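You operate a simulated robot arm through the tools that you are given. There is no shell and no other tool.

You run a simulated robot arm. Do the job below in one go: nothing can be reset, and whatever is moved stays where it is left.

JOB
File the burr off the pipe till the ring gauge slides on.
Fine: the pipe on the clamp plate; clamp it while you file; put file and ring gauge back, and the pipe in the PASS bin. Set down upright: file, flanged pipe. What is to be rubbed or washed off counts as gone when no trace of it is left.

It is judged by the outcome, as a careful person would: the job done as asked, and still so three seconds after it is handed in. It fails if anything else is knocked over, pushed out of place, dropped, spilled or broken.

ROBOT AND FRAMES
A 6-joint arm with a two-finger gripper, fixed in place. Base frame: the origin is at the foot of the arm, x ahead of it, y to its left, z up; the work surface is at about z = 0.9. Readings come in m, degrees, newtons and seconds.
Its first joint turns from -166.0 to 166.0 degrees. Payload 3.43 kg.
The TCP is the grasp point between the finger pads, 0.02 m short of the fingertips. In the tool frame z runs along the fingers and y along their closing line. The gripper opens to 0.19 m. The gripper's body begins 0.248 m behind the TCP.
Orientation is that of the tool frame in the base frame, as [roll, pitch, yaw] about the fixed x, y, z axes, in that order (R = Rz(yaw) Ry(pitch) Rx(roll)). With the fingers straight down and closing along the base's y, the tool's x points along the base's -x, its y along +y and its z along -z.

CONTROLS
- The arm moves only by the tool nudge_tool. Its argument "rows" is a list of rows, each a list of 3 entries, a list of its own where there are three numbers: the shift along the tool's x, y, z in cm, then the turn, a rotation vector about the tool's x, y, z in rad, then the gripper command, from -1 (shut) to 1 (fully open), values between in proportion. In form: [[[dx, dy, dz], [wx, wy, wz], claw], ...]. A call has 1 to 20 rows; each row shifts and turns the commanded pose from where the row before left it, along the tool's axes as they then stand. A row lasts 0.2 s, in which the tool goes at most 0.05 m and 8.6 degrees; a call with a longer step from one row to the next is refused whole, and so is a gripper value outside its range. Where a pose cannot be reached the arm comes as near as it can. A force on the tool above 40 N (or 10 N above the force at the start of the call, whichever is more), or a blocked arm, ends the call early, and 0.2 s more pass. The fingers move at their own pace (about 0.153 m/s each) and stop on an object; they squeeze with about 38 N. The grip force told is the motor's: it shows also when the fingers shut on nothing. Time passes only in rows, and 0.2 s behind the last, so rows that do not move let the fingers close. It gives the time, the measured TCP pose, the force on the tool (base axes), the opening and the grip force at its end, in the units of the frame above (readings bear some noise), with the torque about the TCP (base axes, N m) and any sound that the robot's microphone picked up.
- Cameras (640 x 400 px; columns grow to the right, rows downward): "scene" is fixed at [0.1955, 0.5012, 1.6689]; the picture's right is [-0.88, -0.48, 0.00], its down [-0.33, 0.60, -0.73] and it looks along [0.35, -0.64, -0.69] (base axes); focal length 268 px, centre (320, 200). "wrist" rides on the gripper at [0.07, -0.008, -0.288] in the tool frame; the picture's right is [0.12, 0.99, 0.00], its down [-0.96, 0.11, -0.25] and it looks along [-0.25, 0.03, 0.97] (tool axes); focal length 261 px, centre (320, 200). There is no depth. A picture from a camera that has moved, and an enlarged one, comes with that camera's place and axes in the base frame and with its lens. The place of the scene camera against the robot may be out by one fixed shift of up to 0.025 m in any direction.
- snapshot(camera): a new picture of that camera. The clock stands still meanwhile.
- move_column(by): slides the trunk up (or, below 0, down) by that many m; the arm rides with it, the base frame stays. It gives what a move gives, with no picture.
- zoom(camera, box): a new picture of the part [left, top, right, bottom] of that camera's present view, enlarged. The clock stands still meanwhile.
- finish_job(): hands the job in; it is judged then, once.

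Places have to be worked out from the pictures, the camera data and where the tool is seen. Open the gripper and draw the arm clear of the work before you hand the job in, unless the task says otherwise.

The tools are called after "Emit:" as name(argument=value, ...) on one line, values as JSON. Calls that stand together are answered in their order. nudge_tool: Moves the arm, as the interface text tells. Its arguments: {"type":"object","properties":{"rows":{"type":"array","items":{"type":"array"}}},"required":["rows"]} The other tools are called the same way: move_column (by) slides the trunk up or down; snapshot (camera) takes a picture; zoom (camera, box) takes an enlarged picture of a part of a camera's view; finish_job () hands the job in.

At the start:

```text
clock: 0.0
eef_pos: [0.6001, -0.4295, 1.2946]
tool_rot: [180.0, -0.1, -179.9]
force: [-1.0, -0.2, -0.1]
ft_torque: [-0.04, 0.0, -0.01]
width: 0.1902
gripper_force: 0.0
trunk travel left (down, up): [-0.275, 0.165]
```

scene: 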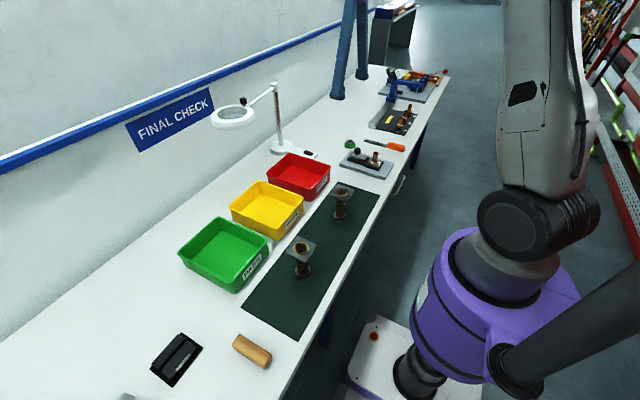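
wrist: 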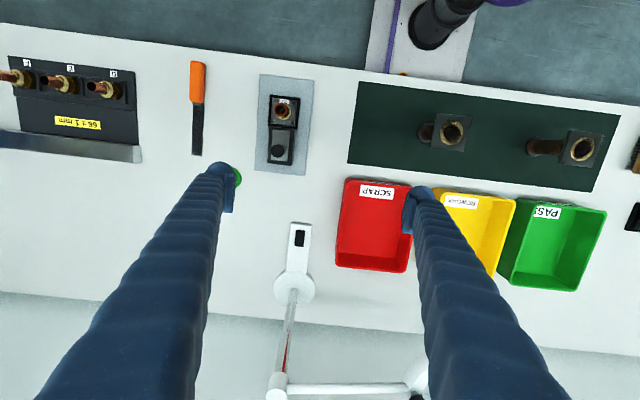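

I start by looking closer at the scene from both cameras to identify the pipe, file, ring gauge, clamp plate, and bins.

Emit:
zoom(camera="scene", box=[320, 60, 460, 190])

Emit:
zoom(camera="scene", box=[180, 140, 400, 300])

Emit:
zoom(camera="wrist", box=[0, 40, 320, 240])

Emit:
zoom(camera="wrist", box=[320, 60, 640, 300])

```text
3.08 times, centred on (390, 125) of scene
camera zoom: at [0.1955, 0.5012, 1.6689], right [-0.88, -0.48, 0.0], down [-0.33, 0.6, -0.73], along [0.35, -0.64, -0.69], focal length 825 px, centre (105, 431)
```

zoom: 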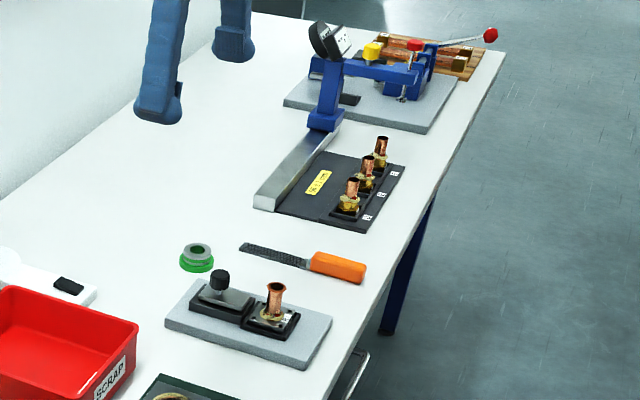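

```text
2.50 times, centred on (290, 220) of scene
camera zoom: at [0.1955, 0.5012, 1.6689], right [-0.88, -0.48, 0.0], down [-0.33, 0.6, -0.73], along [0.35, -0.64, -0.69], focal length 671 px, centre (395, 150)
```

zoom: 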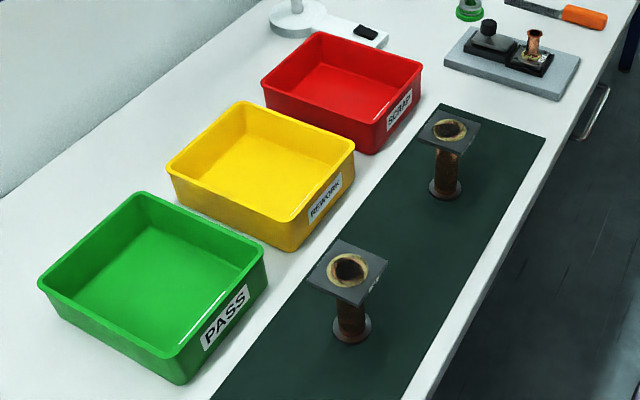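

```text
2.00 times, centred on (160, 140) of wrist
camera zoom: at [0.5303, -0.4393, 1.5821], right [-0.12, 0.99, 0.0], down [0.96, 0.12, 0.25], along [0.25, 0.03, -0.97], focal length 521 px, centre (640, 320)
```

zoom: 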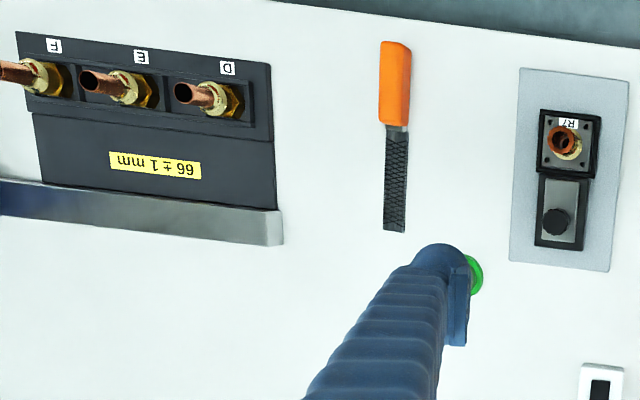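

```text
1.67 times, centred on (480, 180) of wrist
camera zoom: at [0.5303, -0.4393, 1.5821], right [-0.12, 0.99, 0.0], down [0.96, 0.12, 0.25], along [0.25, 0.03, -0.97], focal length 434 px, centre (53, 233)
```

zoom: 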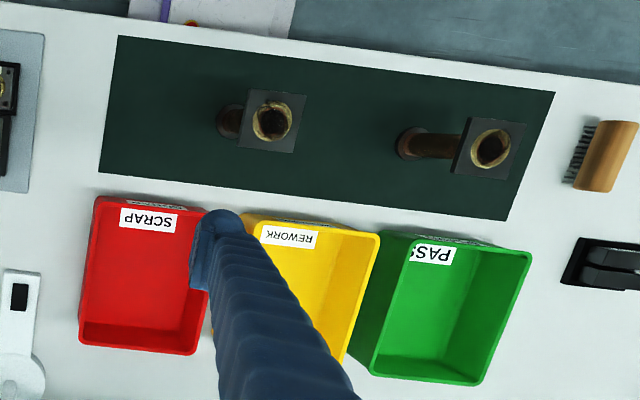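

The burred pipe seems to be the one labelled R7 on the grey clamp plate near (0.48, -0.55); the file lies at y≈-0.74, and the ring gauge on a green base is near (0.66, -0.65). I move the wrist camera over the clamp plate for a closer look.

Emit:
nudge_tool(rows=[[[2, -3, 2.5], [0, 0, 0], 1], [[2, -3, 2.5], [0, 0, 0], 1], [[2, -3, 2.5], [0, 0, 0], 1], [[2, -3, 2.5], [0, 0, 0], 1], [[0, 0, 0], [0, 0, 0], 1]])

Emit:
snapshot(camera="wrist")

Emit:
snapshot(camera="scene")

```text
clock: 1.2
eef_pos: [0.5185, -0.5487, 1.1927]
tool_rot: [-179.9, 0.0, -179.9]
force: [0.0, 1.3, -0.5]
ft_torque: [0.04, -0.01, -0.01]
width: 0.19
gripper_force: 0.1
trunk travel left (down, up): [-0.275, 0.165]
```

```text
taken
camera wrist: at [0.4504, -0.5577, 1.4796], right [-0.12, 0.99, 0.0], down [0.96, 0.12, 0.25], along [0.25, 0.03, -0.97], focal length 261 px, centre (320, 200)
```

wrist: 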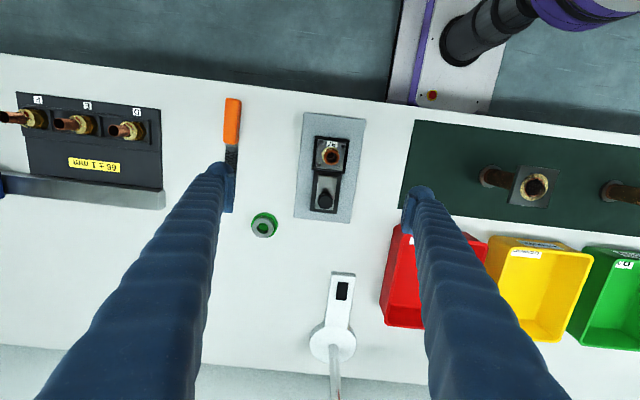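

```text
taken
```

scene: 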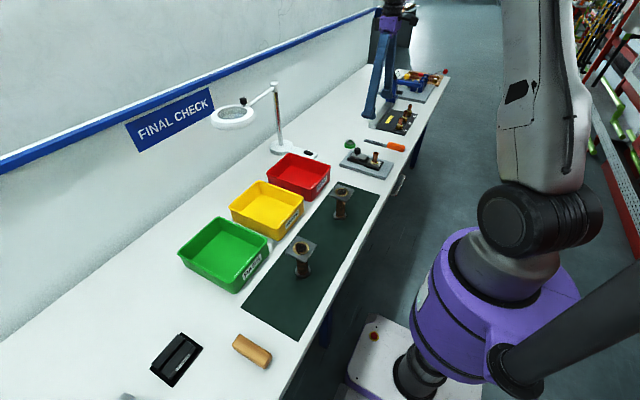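

The view is clearer; I zoom in on the clamp plate, ring gauge and file.

Emit:
zoom(camera="wrist", box=[270, 100, 390, 230])

Emit:
zoom(camera="wrist", box=[190, 80, 310, 250])

Emit:
zoom(camera="scene", box=[330, 130, 410, 185])

Emit:
zoom(camera="scene", box=[360, 60, 460, 140])

```text
3.08 times, centred on (330, 165) of wrist
camera zoom: at [0.4504, -0.5577, 1.4796], right [-0.12, 0.99, 0.0], down [0.96, 0.12, 0.25], along [0.25, 0.03, -0.97], focal length 802 px, centre (289, 308)
```

zoom: 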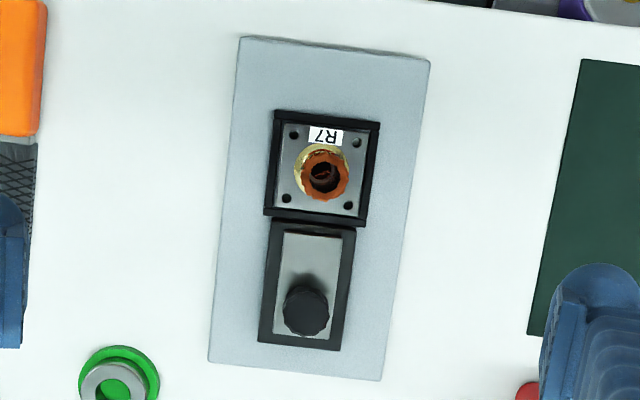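

```text
2.35 times, centred on (250, 165) of wrist
camera zoom: at [0.4504, -0.5577, 1.4796], right [-0.12, 0.99, 0.0], down [0.96, 0.12, 0.25], along [0.25, 0.03, -0.97], focal length 613 px, centre (485, 282)
```

zoom: 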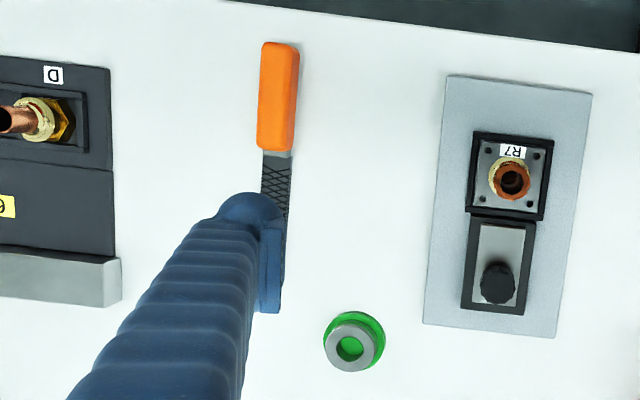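

```text
7.27 times, centred on (370, 158) of scene
camera zoom: at [0.1955, 0.5012, 1.6689], right [-0.88, -0.48, 0.0], down [-0.33, 0.6, -0.73], along [0.35, -0.64, -0.69], focal length 1951 px, centre (-44, 509)
```

zoom: 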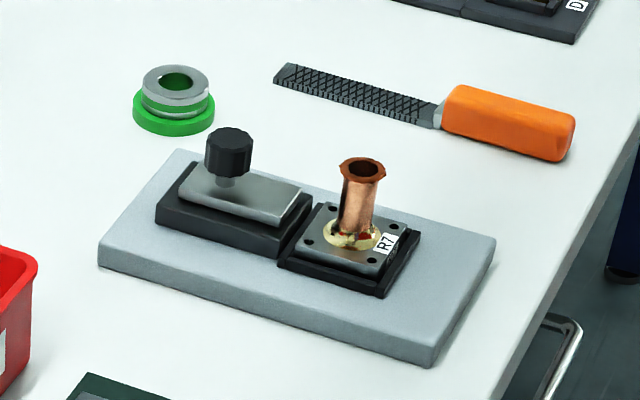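

```text
5.00 times, centred on (410, 100) of scene
camera zoom: at [0.1955, 0.5012, 1.6689], right [-0.88, -0.48, 0.0], down [-0.33, 0.6, -0.73], along [0.35, -0.64, -0.69], focal length 1341 px, centre (-130, 700)
```

zoom: 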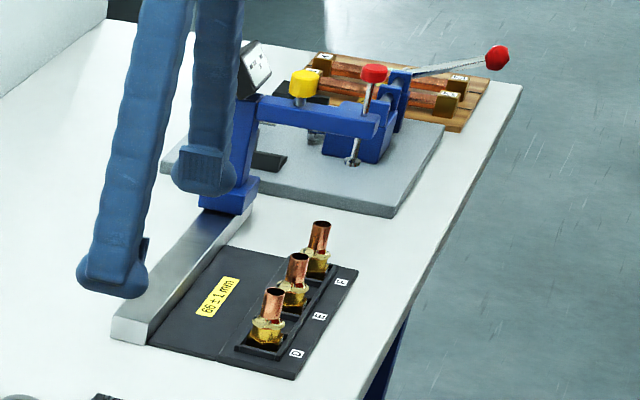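

I take tighter zooms to read the clamp, pipe rim and ring gauge in detail.

Emit:
zoom(camera="wrist", box=[305, 130, 355, 220])

Emit:
zoom(camera="scene", box=[350, 145, 394, 175])

Emit:
zoom(camera="wrist", box=[240, 200, 290, 250])

Emit:
zoom(camera="scene", box=[340, 135, 410, 160])

```text
4.44 times, centred on (330, 175) of wrist
camera zoom: at [0.4504, -0.5577, 1.4796], right [-0.12, 0.99, 0.0], down [0.96, 0.12, 0.25], along [0.25, 0.03, -0.97], focal length 1158 px, centre (276, 311)
```

zoom: 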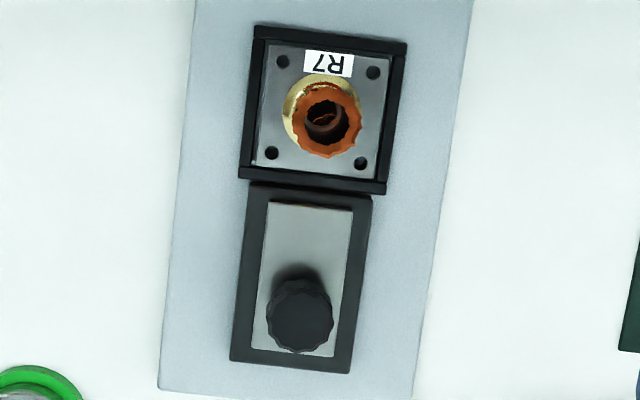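

```text
13.33 times, centred on (372, 160) of scene
camera zoom: at [0.1955, 0.5012, 1.6689], right [-0.88, -0.48, 0.0], down [-0.33, 0.6, -0.73], along [0.35, -0.64, -0.69], focal length 3576 px, centre (-373, 733)
```

zoom: 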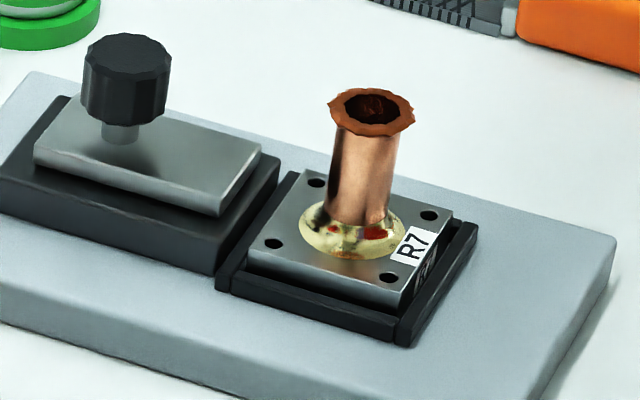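

```text
8.00 times, centred on (265, 225) of wrist
camera zoom: at [0.4504, -0.5577, 1.4796], right [-0.12, 0.99, 0.0], down [0.96, 0.12, 0.25], along [0.25, 0.03, -0.97], focal length 2085 px, centre (760, 0)
```

zoom: 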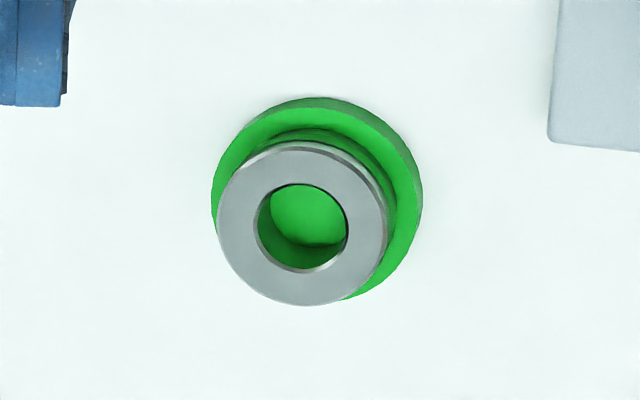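

```text
9.14 times, centred on (375, 148) of scene
camera zoom: at [0.1955, 0.5012, 1.6689], right [-0.88, -0.48, 0.0], down [-0.33, 0.6, -0.73], along [0.35, -0.64, -0.69], focal length 2452 px, centre (-183, 680)
```

zoom: 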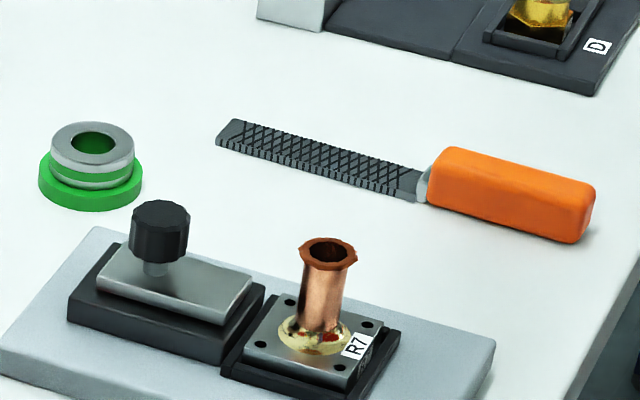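

The burr is the serrated dark flare at the pipe's top, and the black-knobbed slide with the steel tongue should push toward the pipe (-x) over the flange. I move above the knob (≈0.58, -0.531), with the gripper partly closed, to view it from a second position and refine its place.

Emit:
nudge_tool(rows=[[[-1.56, 0.44, 2.8], [0, 0, 0], 0.2], [[-1.56, 0.44, 2.8], [0, 0, 0], 0], [[-1.56, 0.44, 2.8], [0, 0, 0], -0.2], [[-1.56, 0.44, 2.8], [0, 0, 0], -0.2], [[0, 0, 0], [0, 0, 0], -0.2]])

Emit:
snapshot(camera="wrist")

Emit:
zoom(camera="scene", box=[330, 110, 420, 180])

```text
clock: 2.4
eef_pos: [0.5795, -0.5294, 1.0836]
tool_rot: [179.9, 0.0, -179.9]
force: [0.5, 1.1, -0.6]
ft_torque: [-0.01, -0.03, -0.04]
width: 0.0761
gripper_force: 0.1
trunk travel left (down, up): [-0.275, 0.165]
```

```text
taken
camera wrist: at [0.5111, -0.5403, 1.3713], right [-0.12, 0.99, 0.0], down [0.96, 0.12, 0.25], along [0.25, 0.03, -0.97], focal length 261 px, centre (320, 200)
```

wrist: 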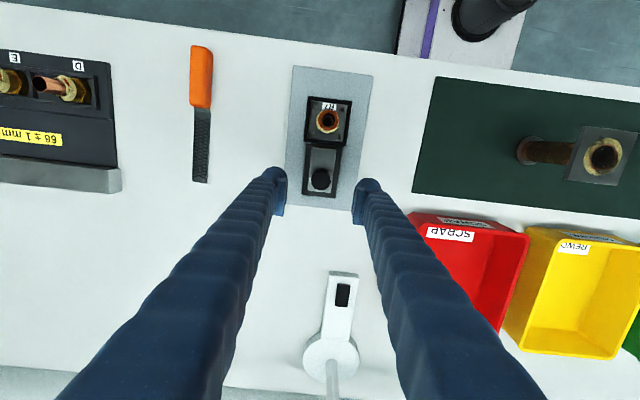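

```text
5.71 times, centred on (375, 145) of scene
camera zoom: at [0.1955, 0.5012, 1.6689], right [-0.88, -0.48, 0.0], down [-0.33, 0.6, -0.73], along [0.35, -0.64, -0.69], focal length 1533 px, centre (6, 514)
```

zoom: 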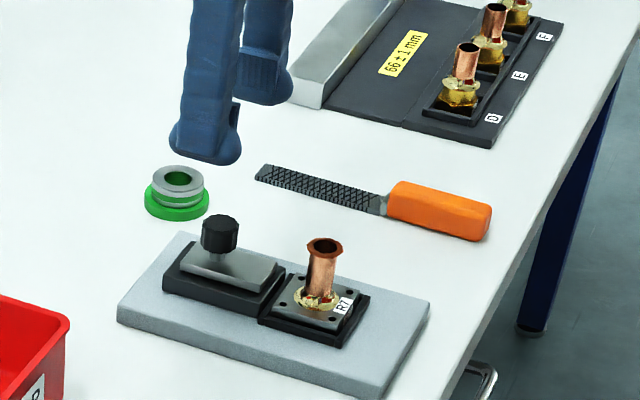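

I zoom in the wrist view to triangulate knob and pipe heights.

Emit:
zoom(camera="wrist", box=[270, 80, 370, 220])

Emit:
zoom(camera="wrist", box=[170, 40, 250, 190])

```text
2.86 times, centred on (320, 150) of wrist
camera zoom: at [0.5111, -0.5403, 1.3713], right [-0.12, 0.99, 0.0], down [0.96, 0.12, 0.25], along [0.25, 0.03, -0.97], focal length 745 px, centre (320, 343)
```

zoom: 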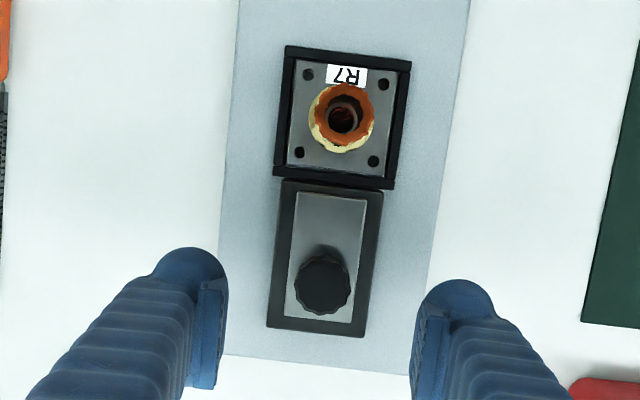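

```text
2.67 times, centred on (210, 115) of wrist
camera zoom: at [0.5111, -0.5403, 1.3713], right [-0.12, 0.99, 0.0], down [0.96, 0.12, 0.25], along [0.25, 0.03, -0.97], focal length 695 px, centre (613, 427)
```

zoom: 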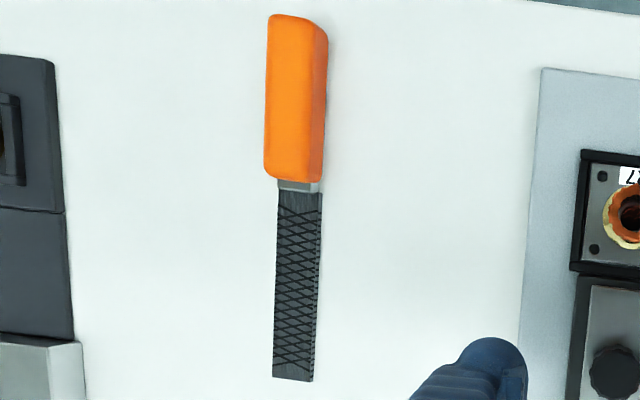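

Triangulation puts the knob's top at about (0.5825, -0.531, 0.975–0.985) and the flange at about (0.493, -0.531, 0.944). I lower toward the knob in steps and check from the scene camera.

Emit:
nudge_tool(rows=[[[-0.15, -0.08, 4.0], [0, 0, 0], -0.2], [[-0.15, -0.08, 4.0], [0, 0, 0], -0.2], [[0, 0, 0], [0, 0, 0], -0.2]])

Emit:
zoom(camera="scene", box=[335, 120, 405, 175])

Emit:
zoom(camera="wrist", box=[270, 60, 370, 220])

```text
clock: 3.2
eef_pos: [0.586, -0.5316, 1.0029]
tool_rot: [-180.0, 0.0, -180.0]
force: [-0.4, -0.1, 0.7]
ft_torque: [0.03, -0.01, 0.03]
width: 0.0761
gripper_force: 0.0
trunk travel left (down, up): [-0.275, 0.165]
```

```text
7.27 times, centred on (370, 148) of scene
camera zoom: at [0.1955, 0.5012, 1.6689], right [-0.88, -0.48, 0.0], down [-0.33, 0.6, -0.73], along [0.35, -0.64, -0.69], focal length 1951 px, centre (-44, 582)
```

zoom: 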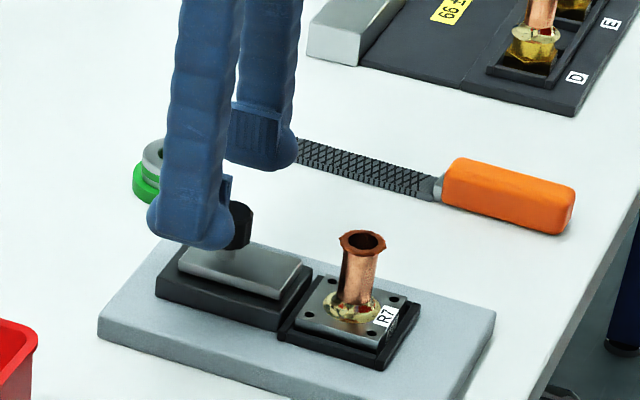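

```text
2.50 times, centred on (320, 140) of wrist
camera zoom: at [0.5173, -0.5419, 1.2903], right [-0.12, 0.99, 0.0], down [0.96, 0.12, 0.25], along [0.25, 0.03, -0.97], focal length 652 px, centre (320, 350)
```

zoom: 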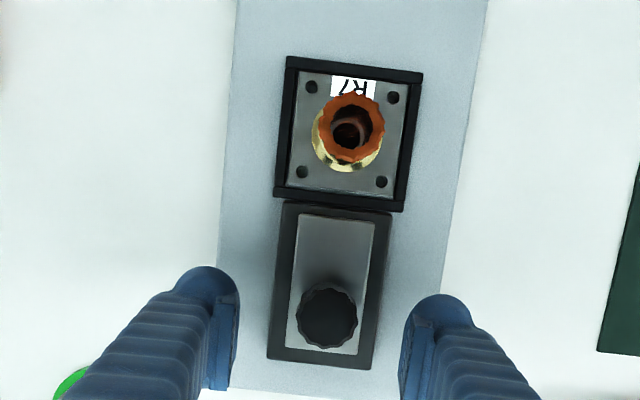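

The pipe top reads ~0.98–1.0, flange 0.944, knob centre ≈(0.581,-0.531). I lower to TCP z≈0.970 around the knob and close gently, watching forces.

Emit:
nudge_tool(rows=[[[0.5, 0.1, 1.2], [0, 0, 0], -0.2], [[0, 0, 1.0], [0, 0, 0], -0.2], [[0, 0, 1.0], [0, 0, 0], -0.2], [[0, 0, 0], [0, 0, 0], -0.2]])

Emit:
zoom(camera="scene", box=[335, 120, 405, 175])

```text
clock: 4.2
eef_pos: [0.5798, -0.5311, 0.9713]
tool_rot: [-180.0, 0.0, -179.8]
force: [-0.5, -0.2, -0.2]
ft_torque: [0.0, 0.0, 0.0]
width: 0.0758
gripper_force: 0.0
trunk travel left (down, up): [-0.275, 0.165]
```

```text
7.27 times, centred on (370, 148) of scene
camera zoom: at [0.1955, 0.5012, 1.6689], right [-0.88, -0.48, 0.0], down [-0.33, 0.6, -0.73], along [0.35, -0.64, -0.69], focal length 1951 px, centre (-44, 582)
```

zoom: 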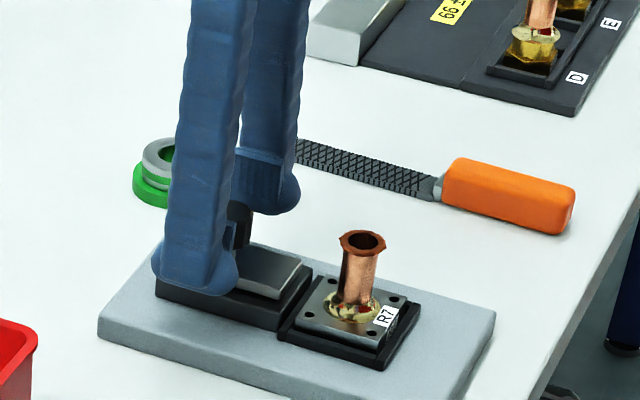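

The tips (z≈0.951) may be level with the tongue, so I raise 1.5 cm before closing on the knob itself.

Emit:
nudge_tool(rows=[[[0, 0, -1.4], [0, 0, 0], -0.2], [[0, 0, 0], [0, 0, 0], -0.5], [[0, 0, 0], [0, 0, 0], -0.7], [[0, 0, 0], [0, 0, 0], -0.8], [[0, 0, 0], [0, 0, 0], -1], [[0, 0, 0], [0, 0, 0], -1]])

Emit:
zoom(camera="scene", box=[335, 120, 405, 175])

Emit:
zoom(camera="wrist", box=[270, 60, 370, 220])

```text
clock: 5.6
eef_pos: [0.5814, -0.5289, 0.984]
tool_rot: [-179.9, -0.1, -180.0]
force: [0.6, 10.6, -1.3]
ft_torque: [0.04, -0.01, -0.06]
width: 0.0289
gripper_force: 45.0
trunk travel left (down, up): [-0.275, 0.165]
```

```text
7.27 times, centred on (370, 148) of scene
camera zoom: at [0.1955, 0.5012, 1.6689], right [-0.88, -0.48, 0.0], down [-0.33, 0.6, -0.73], along [0.35, -0.64, -0.69], focal length 1951 px, centre (-44, 582)
```

zoom: 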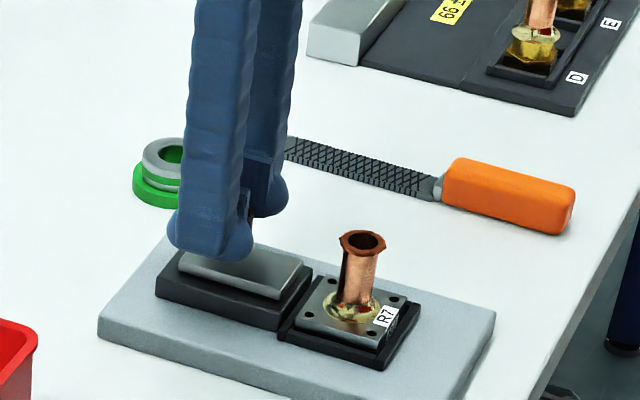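

```text
2.50 times, centred on (320, 140) of wrist
camera zoom: at [0.5115, -0.5395, 1.2725], right [-0.12, 0.99, 0.0], down [0.96, 0.12, 0.25], along [0.24, 0.03, -0.97], focal length 652 px, centre (320, 350)
```

zoom: 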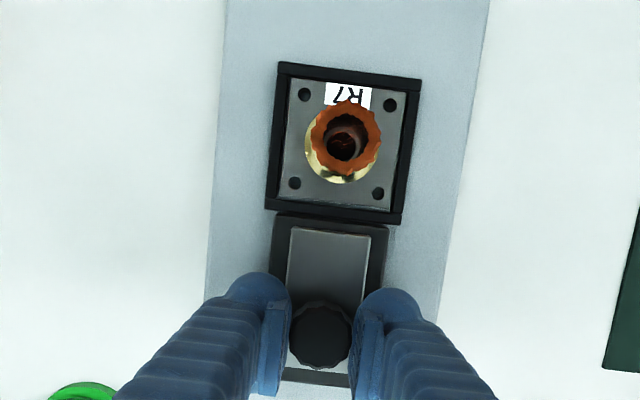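

The knob is gripped (width 29 mm) with a small sideways load; I relieve that and slide the knob toward the pipe (-x) in small steps.

Emit:
nudge_tool(rows=[[[0, 0.18, 0], [0, 0, 0], -1], [[0.4, 0, 0], [0, 0, 0], -1], [[0.4, 0, 0], [0, 0, 0], -1], [[0.4, 0, 0], [0, 0, 0], -1]])

Emit:
zoom(camera="wrist", box=[270, 60, 370, 220])

```text
clock: 6.6
eef_pos: [0.5668, -0.5289, 0.9848]
tool_rot: [180.0, -0.1, 180.0]
force: [-1.8, 9.0, -5.4]
ft_torque: [0.11, -0.48, -0.06]
width: 0.0286
gripper_force: 45.0
trunk travel left (down, up): [-0.275, 0.165]
```

```text
2.50 times, centred on (320, 140) of wrist
camera zoom: at [0.4984, -0.5396, 1.2725], right [-0.12, 0.99, 0.0], down [0.96, 0.12, 0.25], along [0.24, 0.03, -0.97], focal length 652 px, centre (320, 350)
```

zoom: 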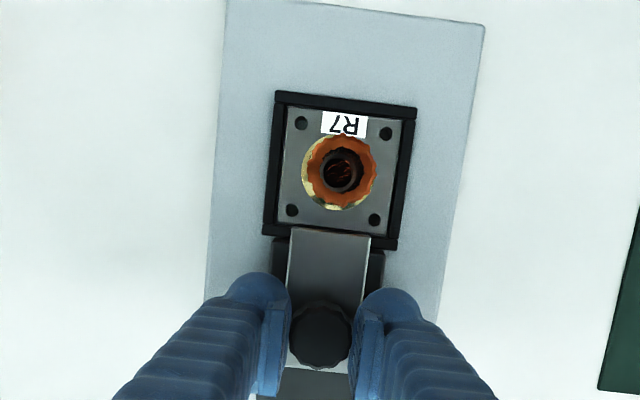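

The slide moves freely; the tongue's edge is about at the flange's edge now. I keep sliding toward the pipe in small steps until it covers the flange or meets a stop.

Emit:
nudge_tool(rows=[[[0.3, 0, 0], [0, 0, 0], -1], [[0.3, 0, 0], [0, 0, 0], -1], [[0.2, 0, 0], [0, 0, 0], -1], [[0, 0, 0], [0, 0, 0], -1]])

Emit:
zoom(camera="wrist", box=[270, 60, 370, 220])

Emit:
zoom(camera="scene", box=[335, 120, 405, 175])

```text
clock: 7.6
eef_pos: [0.5592, -0.5307, 0.9859]
tool_rot: [180.0, -0.1, -179.9]
force: [-1.3, 11.0, -7.8]
ft_torque: [0.09, -0.04, -0.04]
width: 0.0289
gripper_force: 44.6
trunk travel left (down, up): [-0.275, 0.165]
```

```text
2.50 times, centred on (320, 140) of wrist
camera zoom: at [0.4908, -0.5395, 1.2725], right [-0.12, 0.99, 0.0], down [0.96, 0.12, 0.25], along [0.24, 0.03, -0.97], focal length 652 px, centre (320, 350)
```

zoom: 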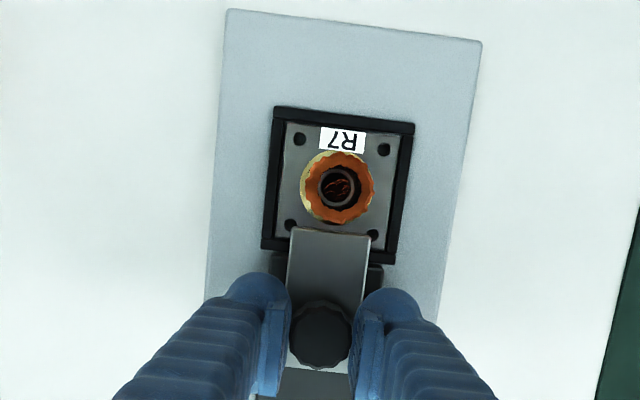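

```text
7.27 times, centred on (370, 148) of scene
camera zoom: at [0.1955, 0.5012, 1.6689], right [-0.88, -0.48, 0.0], down [-0.33, 0.6, -0.73], along [0.35, -0.64, -0.69], focal length 1951 px, centre (-44, 582)
```

zoom: 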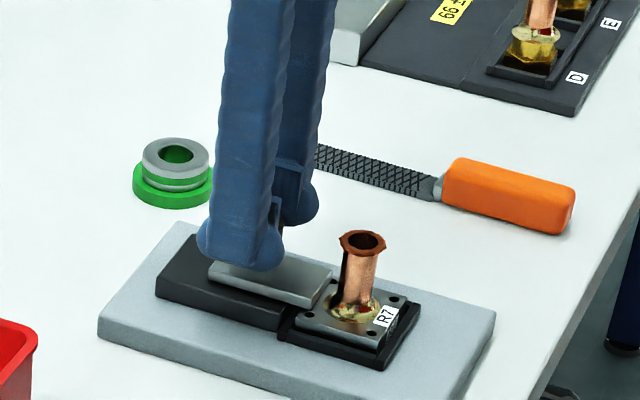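

The tongue now overlaps the flange by several millimetres. I ease it a few more millimetres to find its end stop.

Emit:
nudge_tool(rows=[[[0.15, 0, 0], [0, 0, 0], -1], [[0.15, 0, 0], [0, 0, 0], -1], [[0.15, 0, 0], [0, 0, 0], -1], [[0, 0, 0], [0, 0, 0], -1]])

Emit:
zoom(camera="wrist", box=[290, 90, 350, 180])

```text
clock: 8.6
eef_pos: [0.558, -0.5299, 0.9847]
tool_rot: [-179.9, 0.0, -179.9]
force: [27.7, 19.1, -11.4]
ft_torque: [0.07, -0.9, -0.13]
width: 0.0287
gripper_force: 45.0
trunk travel left (down, up): [-0.275, 0.165]
```

```text
4.44 times, centred on (320, 135) of wrist
camera zoom: at [0.4891, -0.5391, 1.2725], right [-0.12, 0.99, 0.0], down [0.96, 0.12, 0.25], along [0.25, 0.03, -0.97], focal length 1158 px, centre (320, 489)
```

zoom: 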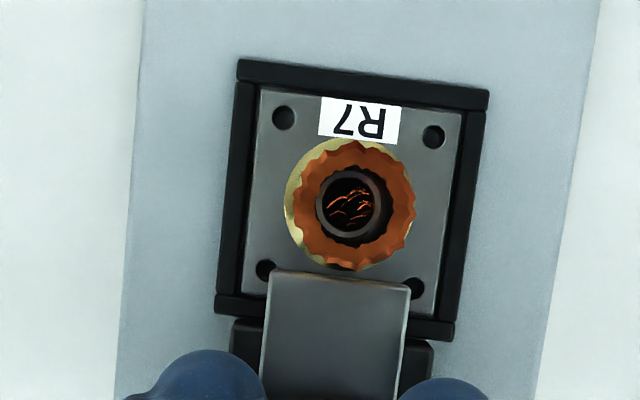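

It met its stop at knob x≈0.558 (27 N), with the tongue well over the flange: clamped. I relax the push, open the fingers and lift off.

Emit:
nudge_tool(rows=[[[-0.3, 0, 0], [0, 0, 0], -1], [[0, 0, 0], [0, 0, 0], -0.6], [[0, 0, 0], [0, 0, 0], -0.2], [[0, 0, 0], [0, 0, 0], -0.2], [[0, 0, -3], [0, 0, 0], -0.2], [[0, 0, -4], [0, 0, 0], -0.2], [[0, 0, -4.5], [0, 0, 0], -0.2], [[0, 0, -4.5], [0, 0, 0], -0.2]])

Emit:
zoom(camera="scene", box=[335, 120, 405, 175])

Emit:
snapshot(camera="wrist")

```text
clock: 10.4
eef_pos: [0.5586, -0.5316, 1.1494]
tool_rot: [-180.0, 0.0, -180.0]
force: [0.1, -0.4, 0.1]
ft_torque: [-0.01, -0.05, 0.0]
width: 0.0762
gripper_force: 0.1
trunk travel left (down, up): [-0.275, 0.165]
```

```text
7.27 times, centred on (370, 148) of scene
camera zoom: at [0.1955, 0.5012, 1.6689], right [-0.88, -0.48, 0.0], down [-0.33, 0.6, -0.73], along [0.35, -0.64, -0.69], focal length 1951 px, centre (-44, 582)
```

zoom: 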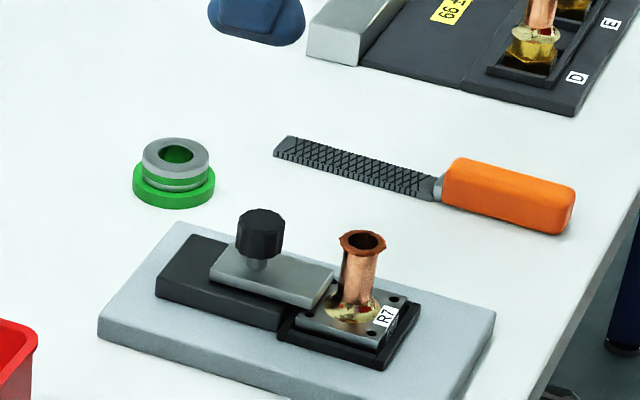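

```text
taken
camera wrist: at [0.4894, -0.5409, 1.4361], right [-0.12, 0.99, 0.0], down [0.96, 0.12, 0.25], along [0.25, 0.03, -0.97], focal length 261 px, centre (320, 200)
```

wrist: 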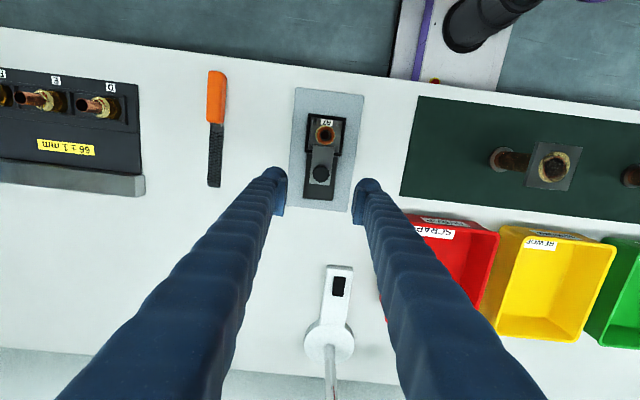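

The clamp holds. The file's handle spans x≈0.408–0.496 at y≈-0.7375, blade to x≈0.622. I move above the front part of the handle for the grasp.

Emit:
nudge_tool(rows=[[[1.39, -3.43, 1.5], [0, 0, 0], -0.2], [[1.39, -3.43, 1.5], [0, 0, 0], -0.2], [[1.39, -3.43, 1.5], [0, 0, 0], -0.2], [[1.39, -3.43, 1.5], [0, 0, 0], -0.2], [[1.39, -3.43, 1.5], [0, 0, 0], -0.2], [[1.39, -3.43, 1.5], [0, 0, 0], -0.2], [[0, 0, 0], [0, 0, 0], -0.2]])

Emit:
snapshot(camera="wrist")

Emit:
zoom(camera="wrist", box=[250, 60, 390, 240])

Emit:
zoom(camera="scene", box=[350, 110, 430, 170])

```text
clock: 12.0
eef_pos: [0.4732, -0.7394, 1.0566]
tool_rot: [-180.0, -0.1, -179.8]
force: [-0.3, -0.7, -0.3]
ft_torque: [0.11, -0.03, 0.01]
width: 0.076
gripper_force: 0.1
trunk travel left (down, up): [-0.275, 0.165]
```

```text
taken
camera wrist: at [0.4042, -0.7485, 1.3434], right [-0.12, 0.99, 0.0], down [0.96, 0.12, 0.25], along [0.25, 0.03, -0.97], focal length 261 px, centre (320, 200)
```

wrist: 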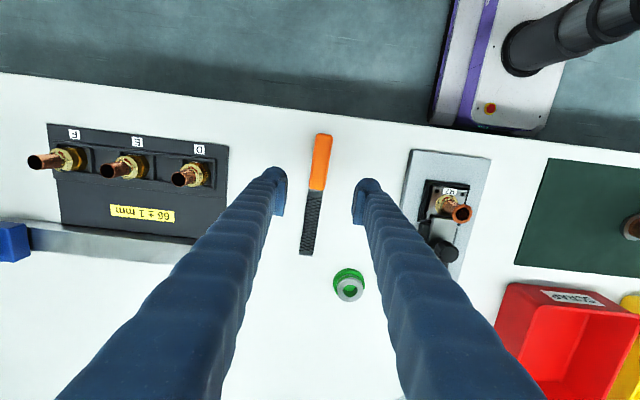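

```text
2.22 times, centred on (320, 150) of wrist
camera zoom: at [0.4042, -0.7485, 1.3434], right [-0.12, 0.99, 0.0], down [0.96, 0.12, 0.25], along [0.25, 0.03, -0.97], focal length 579 px, centre (320, 311)
```

zoom: 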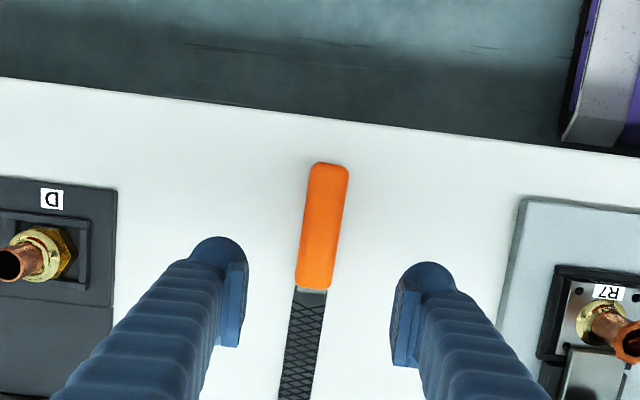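

```text
6.67 times, centred on (390, 140) of scene
camera zoom: at [0.1955, 0.5012, 1.6689], right [-0.88, -0.48, 0.0], down [-0.33, 0.6, -0.73], along [0.35, -0.64, -0.69], focal length 1788 px, centre (-147, 600)
```

zoom: 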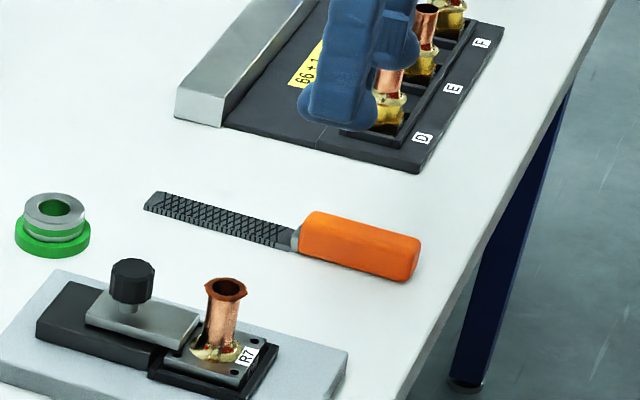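

The handle is centred at y≈-0.742, top z≈0.92, front end x≈0.495. I descend over it to TCP z≈0.926, watching for table contact, before closing.

Emit:
nudge_tool(rows=[[[0, -0.13, 4], [0, 0, 0], -0.2], [[0, -0.13, 4], [0, 0, 0], -0.2], [[0, 0, 3], [0, 0, 0], -0.2], [[0, 0, 1.5], [0, 0, 0], -0.2], [[0, 0, 0.6], [0, 0, 0], -0.2], [[0, 0, 0], [0, 0, 0], -0.2]])

Emit:
zoom(camera="wrist", box=[250, 60, 390, 240])

Emit:
zoom(camera="scene", box=[350, 110, 430, 170])

```text
clock: 13.4
eef_pos: [0.4749, -0.74, 0.9258]
tool_rot: [-180.0, 0.0, -180.0]
force: [-0.5, -0.6, 0.4]
ft_torque: [-0.04, 0.0, 0.04]
width: 0.0757
gripper_force: 0.1
trunk travel left (down, up): [-0.275, 0.165]
```

```text
2.22 times, centred on (320, 150) of wrist
camera zoom: at [0.406, -0.7495, 1.2128], right [-0.12, 0.99, 0.0], down [0.96, 0.12, 0.25], along [0.25, 0.03, -0.97], focal length 579 px, centre (320, 311)
```

zoom: 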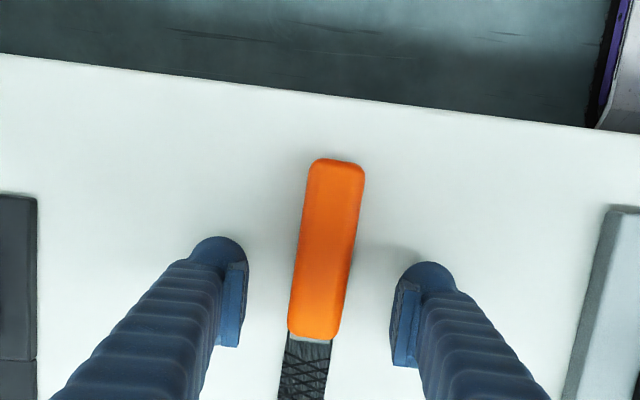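

```text
6.67 times, centred on (390, 140) of scene
camera zoom: at [0.1955, 0.5012, 1.6689], right [-0.88, -0.48, 0.0], down [-0.33, 0.6, -0.73], along [0.35, -0.64, -0.69], focal length 1788 px, centre (-147, 600)
```

zoom: 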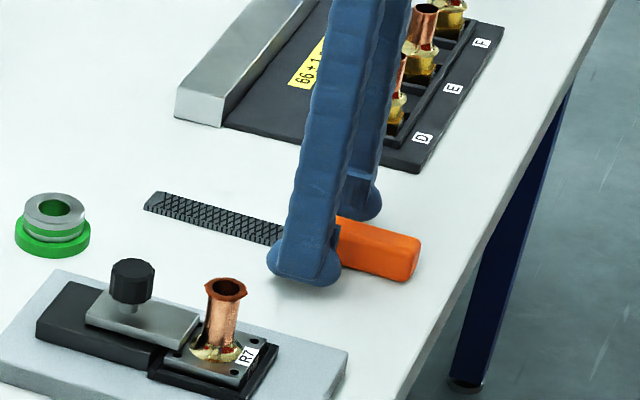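

The fingers straddle the handle with clear table margin. I shift 1.5 mm to centre on it and close.

Emit:
nudge_tool(rows=[[[0, -0.15, 0], [0, 0, 0], -0.4], [[0, 0, 0], [0, 0, 0], -0.6], [[0, 0, 0], [0, 0, 0], -0.8], [[0, 0, 0], [0, 0, 0], -1], [[0, 0, 0], [0, 0, 0], -1], [[0, 0, 0], [0, 0, 0], -1]])

Emit:
zoom(camera="wrist", box=[250, 60, 390, 240])

```text
clock: 14.8
eef_pos: [0.4754, -0.7409, 0.9258]
tool_rot: [180.0, 0.0, -180.0]
force: [0.2, -0.8, 1.5]
ft_torque: [-0.06, 0.0, 0.0]
width: 0.0268
gripper_force: 37.7
trunk travel left (down, up): [-0.275, 0.165]
```

```text
2.22 times, centred on (320, 150) of wrist
camera zoom: at [0.4055, -0.7504, 1.2136], right [-0.12, 0.99, 0.0], down [0.96, 0.12, 0.25], along [0.25, 0.03, -0.97], focal length 579 px, centre (320, 311)
```

zoom: 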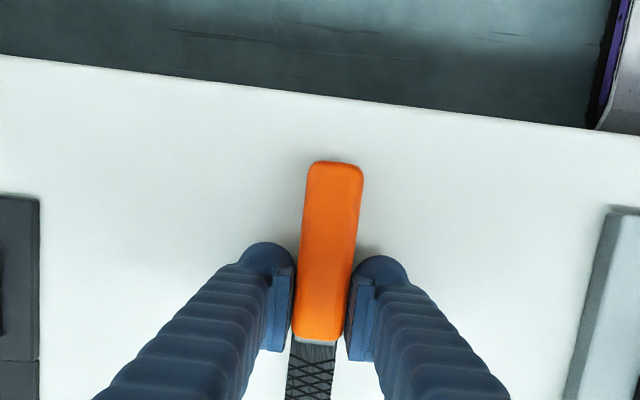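

The handle is gripped (width 26.8 mm, pose (0.4754,-0.7409,0.9258) noted for returning it). I lift it slowly and check the hold.

Emit:
nudge_tool(rows=[[[0, 0, -1], [0, 0, 0], -1], [[0, 0, -2.5], [0, 0, 0], -1], [[0, 0, -3], [0, 0, 0], -1], [[0, 0, -3], [0, 0, 0], -1], [[0, 0, -3], [0, 0, 0], -1], [[0, 0, -2.5], [0, 0, 0], -1], [[0, 0, 0], [0, 0, 0], -1]])

Emit:
snapshot(camera="wrist")

Emit:
zoom(camera="scene", box=[330, 70, 450, 170])

```text
clock: 16.4
eef_pos: [0.4764, -0.7399, 1.0726]
tool_rot: [-180.0, 0.0, 179.9]
force: [-0.8, 0.8, -2.2]
ft_torque: [-0.03, 0.0, -0.01]
width: 0.0271
gripper_force: 37.7
trunk travel left (down, up): [-0.275, 0.165]
```

```text
taken
camera wrist: at [0.4068, -0.7492, 1.3603], right [-0.12, 0.99, 0.0], down [0.96, 0.12, 0.25], along [0.24, 0.03, -0.97], focal length 261 px, centre (320, 200)
```

wrist: 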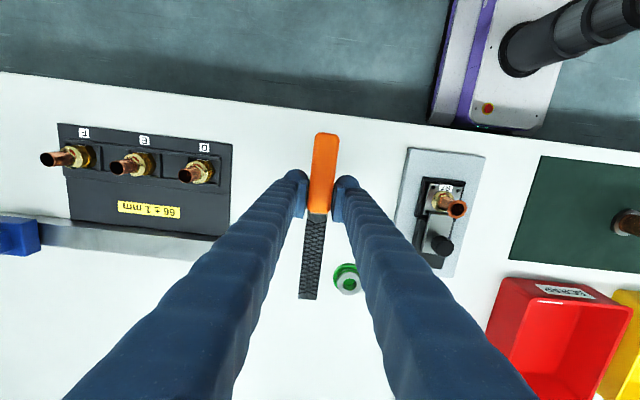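

```text
4.00 times, centred on (390, 120) of scene
camera zoom: at [0.1955, 0.5012, 1.6689], right [-0.88, -0.48, 0.0], down [-0.33, 0.6, -0.73], along [0.35, -0.64, -0.69], focal length 1073 px, centre (40, 520)
```

zoom: 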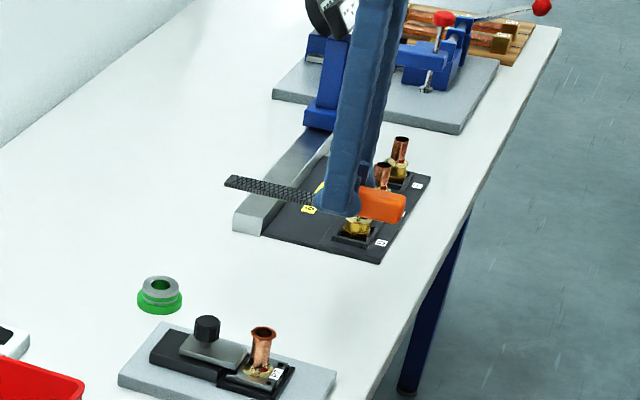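

The file is held level. I rotate the tool 90° so that the blade points along +y, which keeps it clear of the clamp knob when filing.

Emit:
nudge_tool(rows=[[[0, 0, -0.3], [0, 0, -0.1428], -1], [[0, 0, -0.3], [0, 0, -0.1428], -1], [[0, 0, -0.3], [0, 0, -0.1428], -1], [[0, 0, -0.3], [0, 0, -0.1428], -1], [[0, 0, -0.3], [0, 0, -0.1428], -1], [[0, 0, -0.3], [0, 0, -0.1428], -1], [[0, 0, -0.3], [0, 0, -0.1428], -1], [[0, 0, -0.3], [0, 0, -0.1428], -1], [[0, 0, 0], [0, 0, -0.1428], -1], [[0, 0, 0], [0, 0, -0.1428], -1], [[0, 0, 0], [0, 0, -0.1428], -1], [[0, 0, 0], [0, 0, 0], -1]])

Emit:
snapshot(camera="wrist")

Emit:
snapshot(camera="scene")

```text
clock: 19.0
eef_pos: [0.4743, -0.7397, 1.0984]
tool_rot: [-180.0, 0.0, -89.9]
force: [-0.6, -0.8, -1.9]
ft_torque: [0.03, -0.04, 0.02]
width: 0.0267
gripper_force: 38.2
trunk travel left (down, up): [-0.275, 0.165]
```

```text
taken
camera wrist: at [0.485, -0.8118, 1.3856], right [-0.99, -0.12, 0.0], down [-0.12, 0.96, 0.25], along [-0.03, 0.25, -0.97], focal length 261 px, centre (320, 200)
```

wrist: 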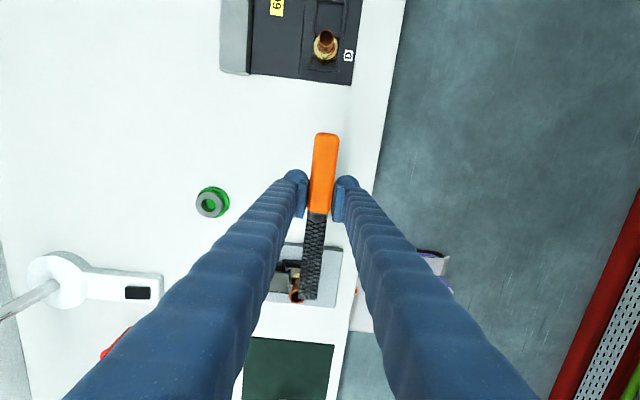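

```text
taken
```

scene: 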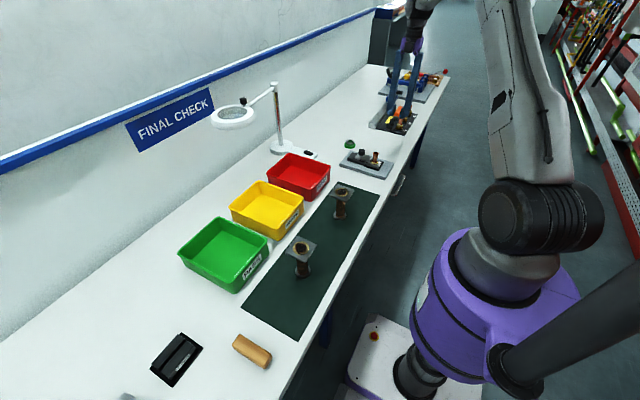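

The blade now points along +y. I bring it above the pipe: TCP to about (0.493, -0.618, 1.07), blade middle over the pipe at (0.493,-0.531).

Emit:
nudge_tool(rows=[[[-3.04, -0.47, 0.4], [0, 0, 0], -1], [[-3.04, -0.47, 0.5], [0, 0, 0], -1], [[-3.04, -0.47, 0.5], [0, 0, 0], -1], [[-3.04, -0.47, 0.5], [0, 0, 0], -1], [[0, 0, 0], [0, 0, 0], -1]])

Emit:
zoom(camera="wrist", box=[230, 100, 410, 320])

Emit:
zoom(camera="scene", box=[330, 110, 410, 180])

```text
clock: 20.2
eef_pos: [0.4898, -0.6187, 1.078]
tool_rot: [180.0, 0.0, -90.0]
force: [-1.2, 0.9, -1.7]
ft_torque: [-0.03, -0.01, -0.01]
width: 0.0268
gripper_force: 37.8
trunk travel left (down, up): [-0.275, 0.165]
```

```text
1.82 times, centred on (320, 210) of wrist
camera zoom: at [0.5009, -0.6906, 1.3649], right [-0.99, -0.12, 0.0], down [-0.12, 0.96, 0.25], along [-0.03, 0.25, -0.97], focal length 474 px, centre (320, 182)
```

zoom: 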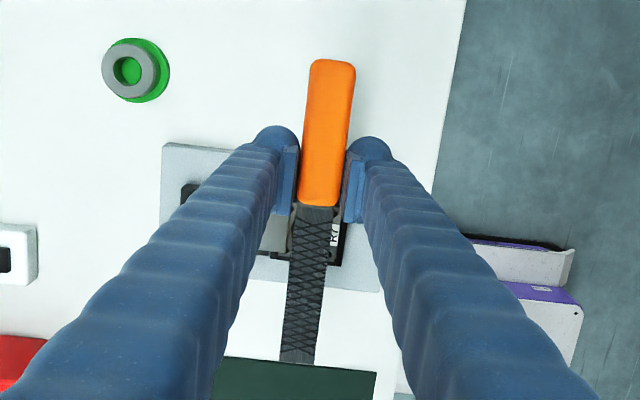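

```text
5.71 times, centred on (370, 145) of scene
camera zoom: at [0.1955, 0.5012, 1.6689], right [-0.88, -0.48, 0.0], down [-0.33, 0.6, -0.73], along [0.35, -0.64, -0.69], focal length 1533 px, centre (34, 514)
```

zoom: 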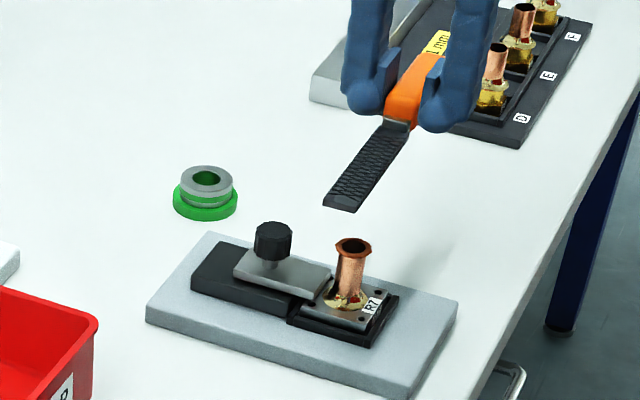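

The blade is centred over the pipe in x and clear of the knob. I lower slowly to find contact, reading the force in short steps.

Emit:
nudge_tool(rows=[[[0, 0, 2], [0, 0, 0], -1], [[0, 0, 2], [0, 0, 0], -1], [[0, 0, 0.4], [0, 0, 0], -1], [[0, 0, 0.4], [0, 0, 0], -1], [[0, 0, 0], [0, 0, 0], -1]])

Emit:
zoom(camera="scene", box=[340, 130, 400, 175])

```text
clock: 21.4
eef_pos: [0.4944, -0.619, 1.0302]
tool_rot: [-180.0, 0.0, -90.0]
force: [-0.1, 0.2, -1.2]
ft_torque: [0.03, 0.01, -0.01]
width: 0.0268
gripper_force: 37.3
trunk travel left (down, up): [-0.275, 0.165]
```

```text
8.89 times, centred on (370, 152) of scene
camera zoom: at [0.1955, 0.5012, 1.6689], right [-0.88, -0.48, 0.0], down [-0.33, 0.6, -0.73], along [0.35, -0.64, -0.69], focal length 2384 px, centre (-124, 622)
```

zoom: 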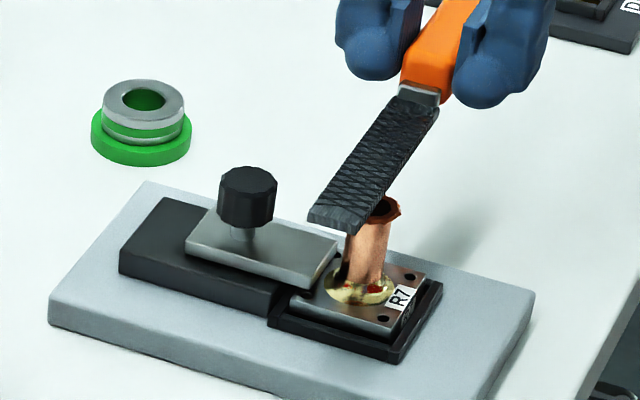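

No contact yet at TCP z=1.030. I continue lowering in 2 mm steps.

Emit:
nudge_tool(rows=[[[0, 0, 0.25], [0, 0, 0], -1], [[0, 0, 0.25], [0, 0, 0], -1], [[0, 0, 0.25], [0, 0, 0], -1], [[0, 0, 0.25], [0, 0, 0], -1], [[0, 0, 0], [0, 0, 0], -1]])

Emit:
zoom(camera="scene", box=[340, 130, 400, 175])

```text
clock: 22.6
eef_pos: [0.494, -0.6198, 1.0217]
tool_rot: [179.9, 0.1, -89.9]
force: [0.7, -0.1, -2.4]
ft_torque: [0.0, 0.0, 0.01]
width: 0.0269
gripper_force: 38.0
trunk travel left (down, up): [-0.275, 0.165]
```

```text
8.89 times, centred on (370, 152) of scene
camera zoom: at [0.1955, 0.5012, 1.6689], right [-0.88, -0.48, 0.0], down [-0.33, 0.6, -0.73], along [0.35, -0.64, -0.69], focal length 2384 px, centre (-124, 622)
```

zoom: 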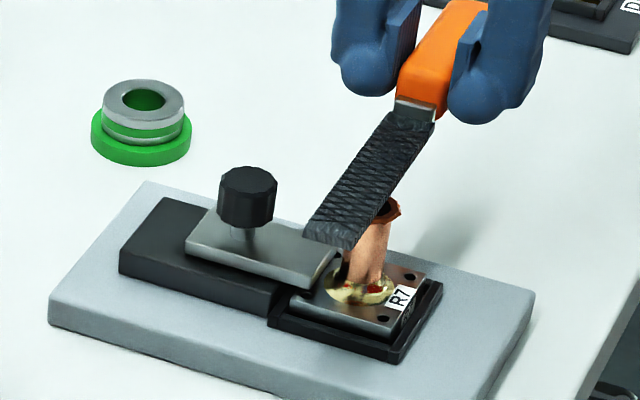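

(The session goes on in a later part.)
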